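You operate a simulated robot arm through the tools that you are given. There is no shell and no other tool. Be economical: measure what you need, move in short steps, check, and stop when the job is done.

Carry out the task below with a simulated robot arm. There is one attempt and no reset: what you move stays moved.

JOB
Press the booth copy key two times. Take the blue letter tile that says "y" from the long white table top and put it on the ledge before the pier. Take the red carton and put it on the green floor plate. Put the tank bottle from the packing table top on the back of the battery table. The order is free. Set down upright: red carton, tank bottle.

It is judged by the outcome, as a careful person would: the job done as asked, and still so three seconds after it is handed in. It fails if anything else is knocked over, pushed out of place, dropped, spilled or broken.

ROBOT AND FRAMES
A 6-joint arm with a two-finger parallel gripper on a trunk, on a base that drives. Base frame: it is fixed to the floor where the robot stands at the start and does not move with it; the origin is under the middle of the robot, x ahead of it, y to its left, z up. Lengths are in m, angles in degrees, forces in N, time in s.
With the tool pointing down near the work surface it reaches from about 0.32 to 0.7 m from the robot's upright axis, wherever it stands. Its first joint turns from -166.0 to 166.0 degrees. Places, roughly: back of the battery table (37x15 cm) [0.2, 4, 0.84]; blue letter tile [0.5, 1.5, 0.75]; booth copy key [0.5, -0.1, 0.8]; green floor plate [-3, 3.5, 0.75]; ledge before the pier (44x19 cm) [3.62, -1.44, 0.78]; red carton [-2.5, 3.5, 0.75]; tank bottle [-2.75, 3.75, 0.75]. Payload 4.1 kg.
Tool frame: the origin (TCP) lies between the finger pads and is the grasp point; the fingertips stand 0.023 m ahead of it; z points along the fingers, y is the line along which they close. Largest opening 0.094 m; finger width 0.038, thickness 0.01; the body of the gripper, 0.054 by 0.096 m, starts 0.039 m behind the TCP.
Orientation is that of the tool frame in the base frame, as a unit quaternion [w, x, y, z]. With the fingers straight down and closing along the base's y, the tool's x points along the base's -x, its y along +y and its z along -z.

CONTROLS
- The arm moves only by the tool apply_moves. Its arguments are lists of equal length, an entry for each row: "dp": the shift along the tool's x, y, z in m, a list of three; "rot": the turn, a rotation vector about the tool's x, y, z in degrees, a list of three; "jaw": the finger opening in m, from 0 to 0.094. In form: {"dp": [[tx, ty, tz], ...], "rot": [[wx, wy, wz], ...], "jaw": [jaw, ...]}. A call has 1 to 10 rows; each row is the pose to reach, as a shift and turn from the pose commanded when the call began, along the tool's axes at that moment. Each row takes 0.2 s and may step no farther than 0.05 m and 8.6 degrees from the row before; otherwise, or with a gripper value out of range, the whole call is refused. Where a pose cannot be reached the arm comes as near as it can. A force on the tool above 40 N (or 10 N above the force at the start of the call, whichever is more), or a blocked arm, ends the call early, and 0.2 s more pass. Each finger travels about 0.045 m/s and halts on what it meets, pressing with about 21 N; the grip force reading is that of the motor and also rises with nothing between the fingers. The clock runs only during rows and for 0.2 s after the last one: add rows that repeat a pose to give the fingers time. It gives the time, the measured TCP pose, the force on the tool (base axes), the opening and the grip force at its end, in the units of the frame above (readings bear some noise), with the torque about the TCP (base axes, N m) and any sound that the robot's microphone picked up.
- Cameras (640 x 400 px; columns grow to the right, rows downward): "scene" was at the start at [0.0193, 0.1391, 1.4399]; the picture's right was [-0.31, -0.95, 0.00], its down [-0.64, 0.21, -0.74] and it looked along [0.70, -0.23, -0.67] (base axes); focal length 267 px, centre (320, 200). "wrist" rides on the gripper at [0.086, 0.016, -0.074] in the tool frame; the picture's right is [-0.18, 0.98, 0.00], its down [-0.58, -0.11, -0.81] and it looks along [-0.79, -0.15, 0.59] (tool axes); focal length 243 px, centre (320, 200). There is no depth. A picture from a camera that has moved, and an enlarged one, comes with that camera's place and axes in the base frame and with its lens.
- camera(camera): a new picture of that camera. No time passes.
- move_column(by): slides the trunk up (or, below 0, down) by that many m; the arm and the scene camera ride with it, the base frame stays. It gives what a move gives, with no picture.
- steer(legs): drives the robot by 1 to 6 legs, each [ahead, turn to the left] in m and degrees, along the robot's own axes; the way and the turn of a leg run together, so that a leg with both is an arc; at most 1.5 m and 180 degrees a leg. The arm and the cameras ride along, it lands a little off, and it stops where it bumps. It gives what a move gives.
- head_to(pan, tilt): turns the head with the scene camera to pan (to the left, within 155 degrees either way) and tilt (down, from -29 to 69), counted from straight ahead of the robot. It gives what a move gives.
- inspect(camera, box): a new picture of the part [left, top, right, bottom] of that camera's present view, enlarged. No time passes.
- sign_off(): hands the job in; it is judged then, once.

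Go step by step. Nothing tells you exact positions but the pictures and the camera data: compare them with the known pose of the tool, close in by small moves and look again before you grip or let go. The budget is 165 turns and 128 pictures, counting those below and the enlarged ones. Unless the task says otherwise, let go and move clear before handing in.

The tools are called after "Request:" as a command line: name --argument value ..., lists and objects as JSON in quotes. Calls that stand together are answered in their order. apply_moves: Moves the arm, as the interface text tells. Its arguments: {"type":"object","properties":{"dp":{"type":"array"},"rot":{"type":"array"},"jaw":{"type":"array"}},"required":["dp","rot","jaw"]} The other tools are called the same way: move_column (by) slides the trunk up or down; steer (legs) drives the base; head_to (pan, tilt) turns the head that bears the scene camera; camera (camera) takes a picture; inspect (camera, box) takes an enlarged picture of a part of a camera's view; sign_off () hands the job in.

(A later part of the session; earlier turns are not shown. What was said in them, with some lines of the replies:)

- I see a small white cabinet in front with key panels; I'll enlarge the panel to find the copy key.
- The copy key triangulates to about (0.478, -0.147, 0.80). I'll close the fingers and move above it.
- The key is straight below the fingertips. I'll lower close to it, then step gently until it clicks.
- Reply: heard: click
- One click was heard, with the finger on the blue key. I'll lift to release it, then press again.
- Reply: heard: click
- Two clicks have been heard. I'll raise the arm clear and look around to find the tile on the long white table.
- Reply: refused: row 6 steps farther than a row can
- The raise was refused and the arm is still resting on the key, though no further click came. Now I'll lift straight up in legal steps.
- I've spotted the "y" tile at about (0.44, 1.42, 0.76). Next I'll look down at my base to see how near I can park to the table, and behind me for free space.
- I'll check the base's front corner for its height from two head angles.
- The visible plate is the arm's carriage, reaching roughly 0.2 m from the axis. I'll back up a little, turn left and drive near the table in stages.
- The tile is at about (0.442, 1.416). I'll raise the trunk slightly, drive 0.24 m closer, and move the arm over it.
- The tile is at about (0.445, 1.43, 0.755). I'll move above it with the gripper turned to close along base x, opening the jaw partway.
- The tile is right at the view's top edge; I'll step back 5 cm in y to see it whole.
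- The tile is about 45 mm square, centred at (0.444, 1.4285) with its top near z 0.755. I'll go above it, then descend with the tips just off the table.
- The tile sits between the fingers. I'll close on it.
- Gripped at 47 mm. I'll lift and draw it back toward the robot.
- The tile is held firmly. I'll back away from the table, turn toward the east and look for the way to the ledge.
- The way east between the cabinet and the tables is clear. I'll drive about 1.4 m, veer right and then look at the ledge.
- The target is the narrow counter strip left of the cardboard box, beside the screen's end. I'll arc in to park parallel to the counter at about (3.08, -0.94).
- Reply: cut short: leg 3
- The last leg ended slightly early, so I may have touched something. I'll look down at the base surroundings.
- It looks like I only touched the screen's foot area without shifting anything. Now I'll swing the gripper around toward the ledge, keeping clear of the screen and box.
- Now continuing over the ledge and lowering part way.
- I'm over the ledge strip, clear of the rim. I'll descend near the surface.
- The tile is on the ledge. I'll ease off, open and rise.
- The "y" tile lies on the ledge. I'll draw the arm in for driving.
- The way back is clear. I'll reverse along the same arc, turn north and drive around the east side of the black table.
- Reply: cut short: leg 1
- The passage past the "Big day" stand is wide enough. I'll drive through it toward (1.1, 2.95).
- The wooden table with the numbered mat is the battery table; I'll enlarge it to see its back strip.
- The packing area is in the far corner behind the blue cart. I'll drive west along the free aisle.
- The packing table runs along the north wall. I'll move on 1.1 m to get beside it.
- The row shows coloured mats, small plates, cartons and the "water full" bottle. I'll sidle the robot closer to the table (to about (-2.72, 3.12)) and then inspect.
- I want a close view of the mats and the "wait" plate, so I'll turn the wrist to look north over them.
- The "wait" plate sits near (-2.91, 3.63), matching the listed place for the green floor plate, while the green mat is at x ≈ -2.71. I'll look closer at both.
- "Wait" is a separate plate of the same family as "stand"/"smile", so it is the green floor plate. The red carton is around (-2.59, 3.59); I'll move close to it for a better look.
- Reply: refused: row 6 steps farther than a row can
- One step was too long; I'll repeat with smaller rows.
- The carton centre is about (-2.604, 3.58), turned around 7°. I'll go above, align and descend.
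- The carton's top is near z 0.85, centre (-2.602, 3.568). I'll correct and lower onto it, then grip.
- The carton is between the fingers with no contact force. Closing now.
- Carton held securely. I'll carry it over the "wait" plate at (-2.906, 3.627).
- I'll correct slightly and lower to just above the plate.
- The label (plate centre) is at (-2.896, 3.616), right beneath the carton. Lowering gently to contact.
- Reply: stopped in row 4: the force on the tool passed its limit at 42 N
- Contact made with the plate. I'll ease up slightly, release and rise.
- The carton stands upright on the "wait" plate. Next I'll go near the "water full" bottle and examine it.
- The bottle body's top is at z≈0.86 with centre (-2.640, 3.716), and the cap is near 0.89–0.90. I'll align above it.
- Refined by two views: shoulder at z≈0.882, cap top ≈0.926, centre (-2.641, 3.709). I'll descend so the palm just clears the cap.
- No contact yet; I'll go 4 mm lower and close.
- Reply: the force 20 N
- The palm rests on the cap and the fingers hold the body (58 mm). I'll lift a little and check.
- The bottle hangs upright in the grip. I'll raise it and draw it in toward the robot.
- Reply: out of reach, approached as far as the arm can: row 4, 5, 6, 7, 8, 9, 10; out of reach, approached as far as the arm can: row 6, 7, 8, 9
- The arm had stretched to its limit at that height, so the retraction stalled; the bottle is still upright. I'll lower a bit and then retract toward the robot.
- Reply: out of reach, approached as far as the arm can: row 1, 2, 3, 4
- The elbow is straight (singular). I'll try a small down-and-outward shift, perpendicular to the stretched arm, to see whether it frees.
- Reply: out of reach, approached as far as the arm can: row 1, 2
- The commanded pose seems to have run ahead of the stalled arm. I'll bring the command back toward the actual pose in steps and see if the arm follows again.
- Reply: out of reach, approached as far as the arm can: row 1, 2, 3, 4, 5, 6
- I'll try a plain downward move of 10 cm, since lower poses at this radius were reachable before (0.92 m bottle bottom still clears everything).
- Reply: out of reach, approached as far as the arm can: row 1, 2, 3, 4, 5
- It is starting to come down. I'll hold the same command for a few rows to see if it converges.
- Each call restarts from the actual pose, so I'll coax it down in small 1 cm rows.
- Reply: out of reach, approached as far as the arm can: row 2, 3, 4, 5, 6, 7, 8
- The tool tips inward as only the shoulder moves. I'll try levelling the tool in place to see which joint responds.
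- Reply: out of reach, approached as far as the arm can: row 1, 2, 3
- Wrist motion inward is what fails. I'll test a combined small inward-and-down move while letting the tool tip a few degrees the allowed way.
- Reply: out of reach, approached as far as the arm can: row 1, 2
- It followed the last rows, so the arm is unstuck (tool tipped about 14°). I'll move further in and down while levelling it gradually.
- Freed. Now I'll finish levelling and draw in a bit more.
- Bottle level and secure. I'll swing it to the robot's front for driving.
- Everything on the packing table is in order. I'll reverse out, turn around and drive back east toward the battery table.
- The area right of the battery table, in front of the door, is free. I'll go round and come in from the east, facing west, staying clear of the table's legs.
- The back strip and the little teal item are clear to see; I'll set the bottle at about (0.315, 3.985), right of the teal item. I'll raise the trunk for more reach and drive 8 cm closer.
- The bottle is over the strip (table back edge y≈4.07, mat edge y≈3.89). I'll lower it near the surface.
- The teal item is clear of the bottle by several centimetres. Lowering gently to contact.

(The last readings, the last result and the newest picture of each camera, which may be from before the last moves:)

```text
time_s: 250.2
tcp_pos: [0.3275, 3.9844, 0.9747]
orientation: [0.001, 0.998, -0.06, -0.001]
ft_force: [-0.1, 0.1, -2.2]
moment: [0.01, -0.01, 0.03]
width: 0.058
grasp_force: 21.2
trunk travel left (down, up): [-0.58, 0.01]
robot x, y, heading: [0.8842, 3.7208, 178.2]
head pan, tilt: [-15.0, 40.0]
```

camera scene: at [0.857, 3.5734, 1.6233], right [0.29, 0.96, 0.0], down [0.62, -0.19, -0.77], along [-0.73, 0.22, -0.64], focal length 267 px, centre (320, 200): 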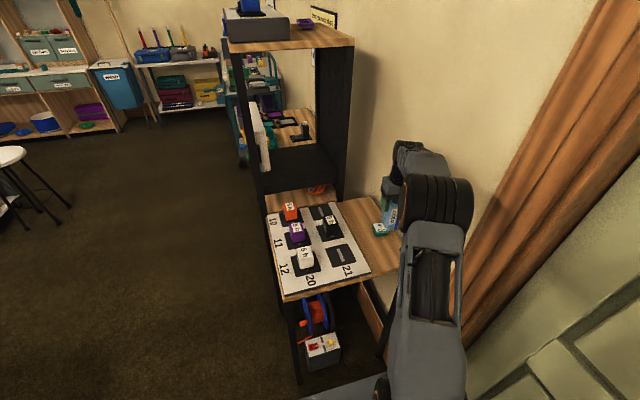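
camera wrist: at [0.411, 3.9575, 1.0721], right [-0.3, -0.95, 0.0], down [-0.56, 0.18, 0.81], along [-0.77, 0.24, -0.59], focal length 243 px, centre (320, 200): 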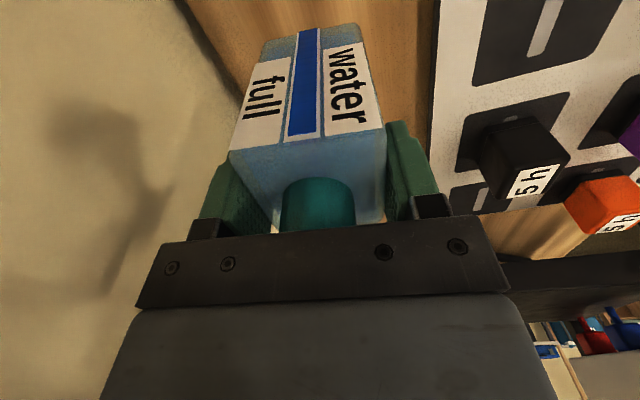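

Request:
apply_moves --dp '[[0, 0, 0.002], [0, 0, 0.004], [0, 0, 0.006]]' --rot '[[0, 0, 0], [0, 0, 0], [0, 0, 0]]' --jaw '[0.045, 0.045, 0.045]'

Request:
inspect --camera "scene" --box '[320, 160, 480, 260]'

```text
time_s: 251.0
tcp_pos: [0.3263, 3.9842, 0.9691]
orientation: [0.001, 0.998, -0.059, -0.001]
ft_force: [0.0, -1.2, -2.3]
moment: [0.03, 0.03, 0.0]
width: 0.0579
grasp_force: 20.6
trunk travel left (down, up): [-0.58, 0.01]
robot x, y, heading: [0.8855, 3.7171, 178.0]
head pan, tilt: [-15.0, 40.0]
```

```text
4.00 times, centred on (400, 210) of scene
camera zoom: at [0.8578, 3.5731, 1.6232], right [0.29, 0.96, 0.0], down [0.62, -0.19, -0.77], along [-0.73, 0.22, -0.64], focal length 1069 px, centre (0, 160)
```

zoom: 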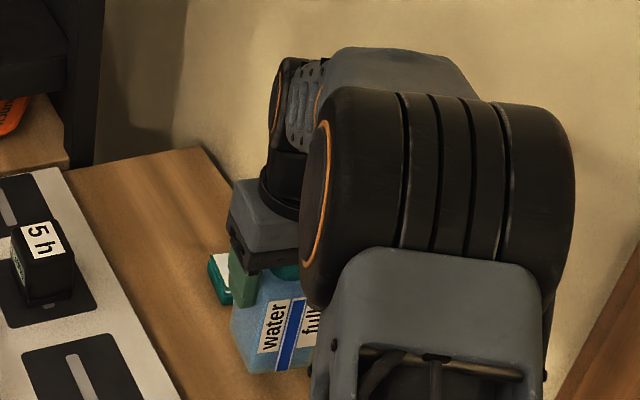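

No contact yet; I'll continue in 2 mm rows, force-guarded.

Request:
apply_moves --dp '[[0, 0, 0.002], [0, 0, 0.004], [0, 0, 0.006], [0, 0, 0.008], [0, 0, 0.01], [0, 0, 0.012]]' --rot '[[0, 0, 0], [0, 0, 0], [0, 0, 0], [0, 0, 0], [0, 0, 0], [0, 0, 0]]' --jaw '[0.045, 0.045, 0.045, 0.045, 0.045, 0.045]'

```text
time_s: 252.4
tcp_pos: [0.3263, 3.9853, 0.9561]
orientation: [0.002, 0.998, -0.059, -0.002]
ft_force: [-0.9, -0.5, -2.0]
moment: [0.02, 0.01, 0.01]
width: 0.058
grasp_force: 20.8
trunk travel left (down, up): [-0.58, 0.01]
robot x, y, heading: [0.8848, 3.716, 178.2]
head pan, tilt: [-15.0, 40.0]
```

Request:
inspect --camera "scene" --box '[340, 180, 440, 260]'

Request:
camera --camera "wrist"

```text
5.00 times, centred on (390, 220) of scene
camera zoom: at [0.8578, 3.5731, 1.6232], right [0.29, 0.96, 0.0], down [0.62, -0.19, -0.77], along [-0.73, 0.22, -0.64], focal length 1336 px, centre (-30, 100)
```

zoom: 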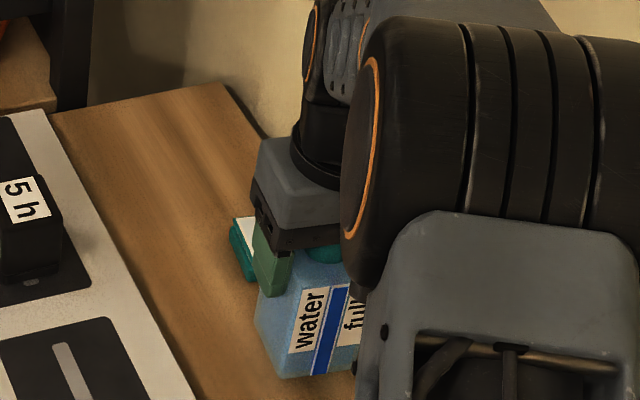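

```text
26 pictures are left
camera wrist: at [0.4106, 3.9577, 1.0312], right [-0.3, -0.95, 0.0], down [-0.56, 0.18, 0.81], along [-0.77, 0.24, -0.59], focal length 243 px, centre (320, 200)
```

wrist: 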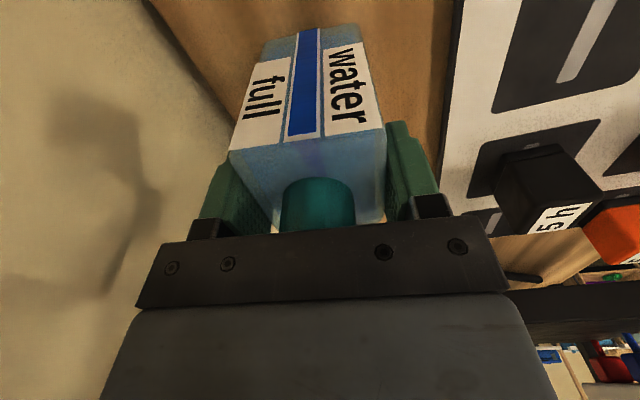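

The bottle's bottom edge appears at z≈0.853, so about 1 cm remains. Continuing.

Request:
apply_moves --dp '[[0, 0, 0.002], [0, 0, 0.004], [0, 0, 0.006], [0, 0, 0.008], [0, 0, 0.01], [0, 0, 0.012]]' --rot '[[0, 0, 0], [0, 0, 0], [0, 0, 0], [0, 0, 0], [0, 0, 0], [0, 0, 0]]' --jaw '[0.045, 0.045, 0.045, 0.045, 0.045, 0.045]'

```text
time_s: 253.8
tcp_pos: [0.326, 3.984, 0.9456]
orientation: [0.001, 0.998, -0.06, -0.002]
ft_force: [0.6, 0.5, -2.2]
moment: [0.03, 0.0, 0.0]
width: 0.058
grasp_force: 20.9
trunk travel left (down, up): [-0.58, 0.01]
robot x, y, heading: [0.8847, 3.7187, 178.0]
head pan, tilt: [-15.0, 40.0]
```

Request:
apply_moves --dp '[[0, 0, 0.002], [0, 0, 0.004], [0, 0, 0.006]]' --rot '[[0, 0, 0], [0, 0, 0], [0, 0, 0]]' --jaw '[0.045, 0.045, 0.045]'

```text
time_s: 254.6
tcp_pos: [0.3267, 3.9836, 0.9385]
orientation: [0.001, 0.998, -0.059, -0.001]
ft_force: [0.6, -0.3, -1.7]
moment: [-0.04, -0.01, 0.02]
width: 0.0578
grasp_force: 20.8
trunk travel left (down, up): [-0.58, 0.01]
robot x, y, heading: [0.8853, 3.7181, 178.1]
head pan, tilt: [-15.0, 40.0]
```

Request:
apply_moves --dp '[[0, 0, 0.002], [0, 0, 0.004], [0, 0, 0.006]]' --rot '[[0, 0, 0], [0, 0, 0], [0, 0, 0]]' --jaw '[0.045, 0.045, 0.045]'

Request:
inspect --camera "wrist" --box '[160, 0, 480, 200]'

```text
time_s: 255.4
tcp_pos: [0.3268, 3.9845, 0.9377]
orientation: [0.0, 0.998, -0.059, -0.003]
ft_force: [4.0, -3.1, 22.4]
moment: [-0.14, 0.15, 0.08]
width: 0.0578
grasp_force: 21.2
trunk travel left (down, up): [-0.58, 0.01]
robot x, y, heading: [0.8866, 3.7163, 178.1]
head pan, tilt: [-15.0, 40.0]
```

```text
2.00 times, centred on (320, 100) of wrist
camera zoom: at [0.4117, 3.9572, 1.0108], right [-0.3, -0.95, 0.0], down [-0.56, 0.18, 0.81], along [-0.77, 0.24, -0.59], focal length 485 px, centre (320, 400)
```

zoom: 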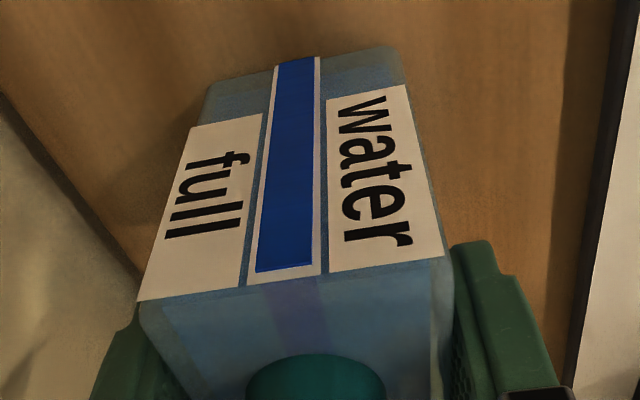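

Contact confirmed (22 N). I'll ease off, open and rise straight up.

Request:
apply_moves --dp '[[0, 0, -0.005], [0, 0, -0.005], [0, 0, -0.005], [0, 0, -0.005], [0, 0, -0.005], [0, 0, -0.025], [0, 0, -0.055], [0, 0, -0.085], [0, 0, -0.11], [0, 0, -0.13]]' --rot '[[0, 0, 0], [0, 0, 0], [0, 0, 0], [0, 0, 0], [0, 0, 0], [0, 0, 0], [0, 0, 0], [0, 0, 0], [0, 0, 0], [0, 0, 0]]' --jaw '[0.05, 0.062, 0.075, 0.085, 0.085, 0.085, 0.085, 0.085, 0.085, 0.085]'

Request:
camera --camera "wrist"

Request:
camera --camera "scene"

```text
time_s: 257.6
tcp_pos: [0.3272, 3.9855, 1.0634]
orientation: [0.0, 0.998, -0.059, -0.001]
ft_force: [-0.2, -0.1, 0.0]
moment: [0.01, 0.03, 0.0]
width: 0.0851
grasp_force: 0.0
trunk travel left (down, up): [-0.58, 0.01]
robot x, y, heading: [0.8856, 3.719, 178.3]
head pan, tilt: [-15.0, 40.0]
```

```text
24 pictures are left
camera wrist: at [0.4111, 3.9585, 1.138], right [-0.3, -0.95, 0.0], down [-0.56, 0.18, 0.81], along [-0.77, 0.24, -0.59], focal length 243 px, centre (320, 200)
```

wrist: 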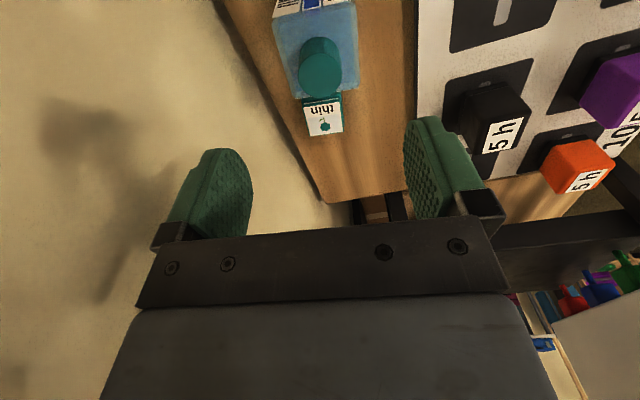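

```text
23 pictures are left
camera scene: at [0.8582, 3.5728, 1.6232], right [0.29, 0.96, 0.0], down [0.62, -0.19, -0.77], along [-0.73, 0.22, -0.64], focal length 267 px, centre (320, 200)
```

scene: 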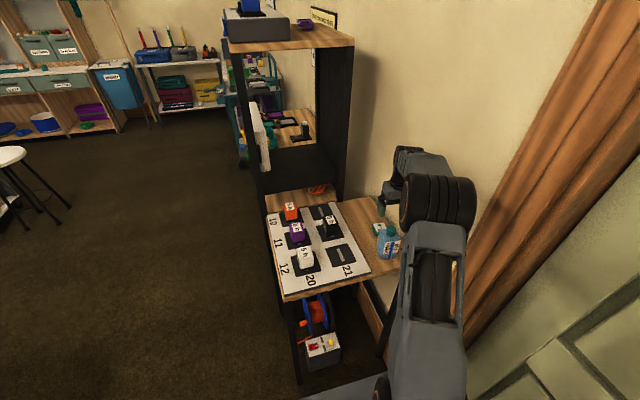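

The bottle stands upright on the back strip. I'll retract the arm and take a close look.

Request:
apply_moves --dp '[[0.04, 0.005, 0], [0.08, 0.012, 0], [0.12, 0.02, 0], [0.16, 0.03, 0], [0.2, 0.04, 0]]' --rot '[[0, 0, 0], [0, 0, 0], [0, 0, 0], [0, 0, 0], [0, 0, 0]]' --jaw '[0.085, 0.085, 0.085, 0.085, 0.085]'

Request:
camera --camera "wrist"

Request:
inspect --camera "scene" --box '[250, 180, 430, 310]'

```text
time_s: 258.8
tcp_pos: [0.5208, 3.9201, 1.0628]
orientation: [0.001, 0.998, -0.06, -0.001]
ft_force: [0.7, -0.2, -0.6]
moment: [-0.01, -0.04, 0.06]
width: 0.0851
grasp_force: 0.0
trunk travel left (down, up): [-0.58, 0.01]
robot x, y, heading: [0.8833, 3.7197, 178.1]
head pan, tilt: [-15.0, 40.0]
```

```text
22 pictures are left
camera wrist: at [0.6051, 3.8935, 1.137], right [-0.3, -0.95, 0.0], down [-0.56, 0.18, 0.81], along [-0.77, 0.24, -0.59], focal length 243 px, centre (320, 200)
```

wrist: 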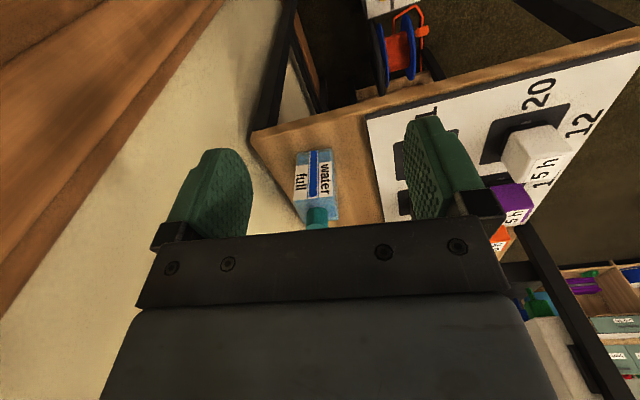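

```text
3.08 times, centred on (340, 245) of scene
camera zoom: at [0.8586, 3.5725, 1.6232], right [0.29, 0.96, 0.0], down [0.61, -0.19, -0.77], along [-0.73, 0.22, -0.64], focal length 822 px, centre (258, 62)
```

zoom: 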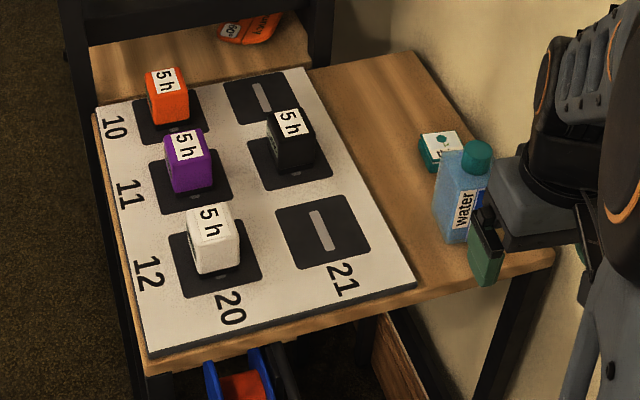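

All four parts are in place and the arm is clear: two clicks on the copy key, the tile on the ledge, the carton upright on the "wait" plate, and the bottle upright at the back of the battery table. Handing in.

Request:
sign_off

```text
The job is handed in.
```

I've handed the job in with all four parts done, and I saw nothing knocked over or pushed out of place. The base did stop slightly short on two drive legs near the ledge. From the camera views the screen beside it looked unmoved.

- **Copy key:** pressed two times, with one click heard for each press. The second press stayed down for several seconds, because my first lift command was refused.
- **Blue "y" tile:** lies on the ledge before the pier, beside the cardboard box.
- **Red carton:** stands upright on the green "wait" plate. I took that plate as the green floor plate because it matched the listed position, and the larger green mat beside it did not.
- **Tank bottle:** stands upright at the back of the battery table, next to the small teal item.
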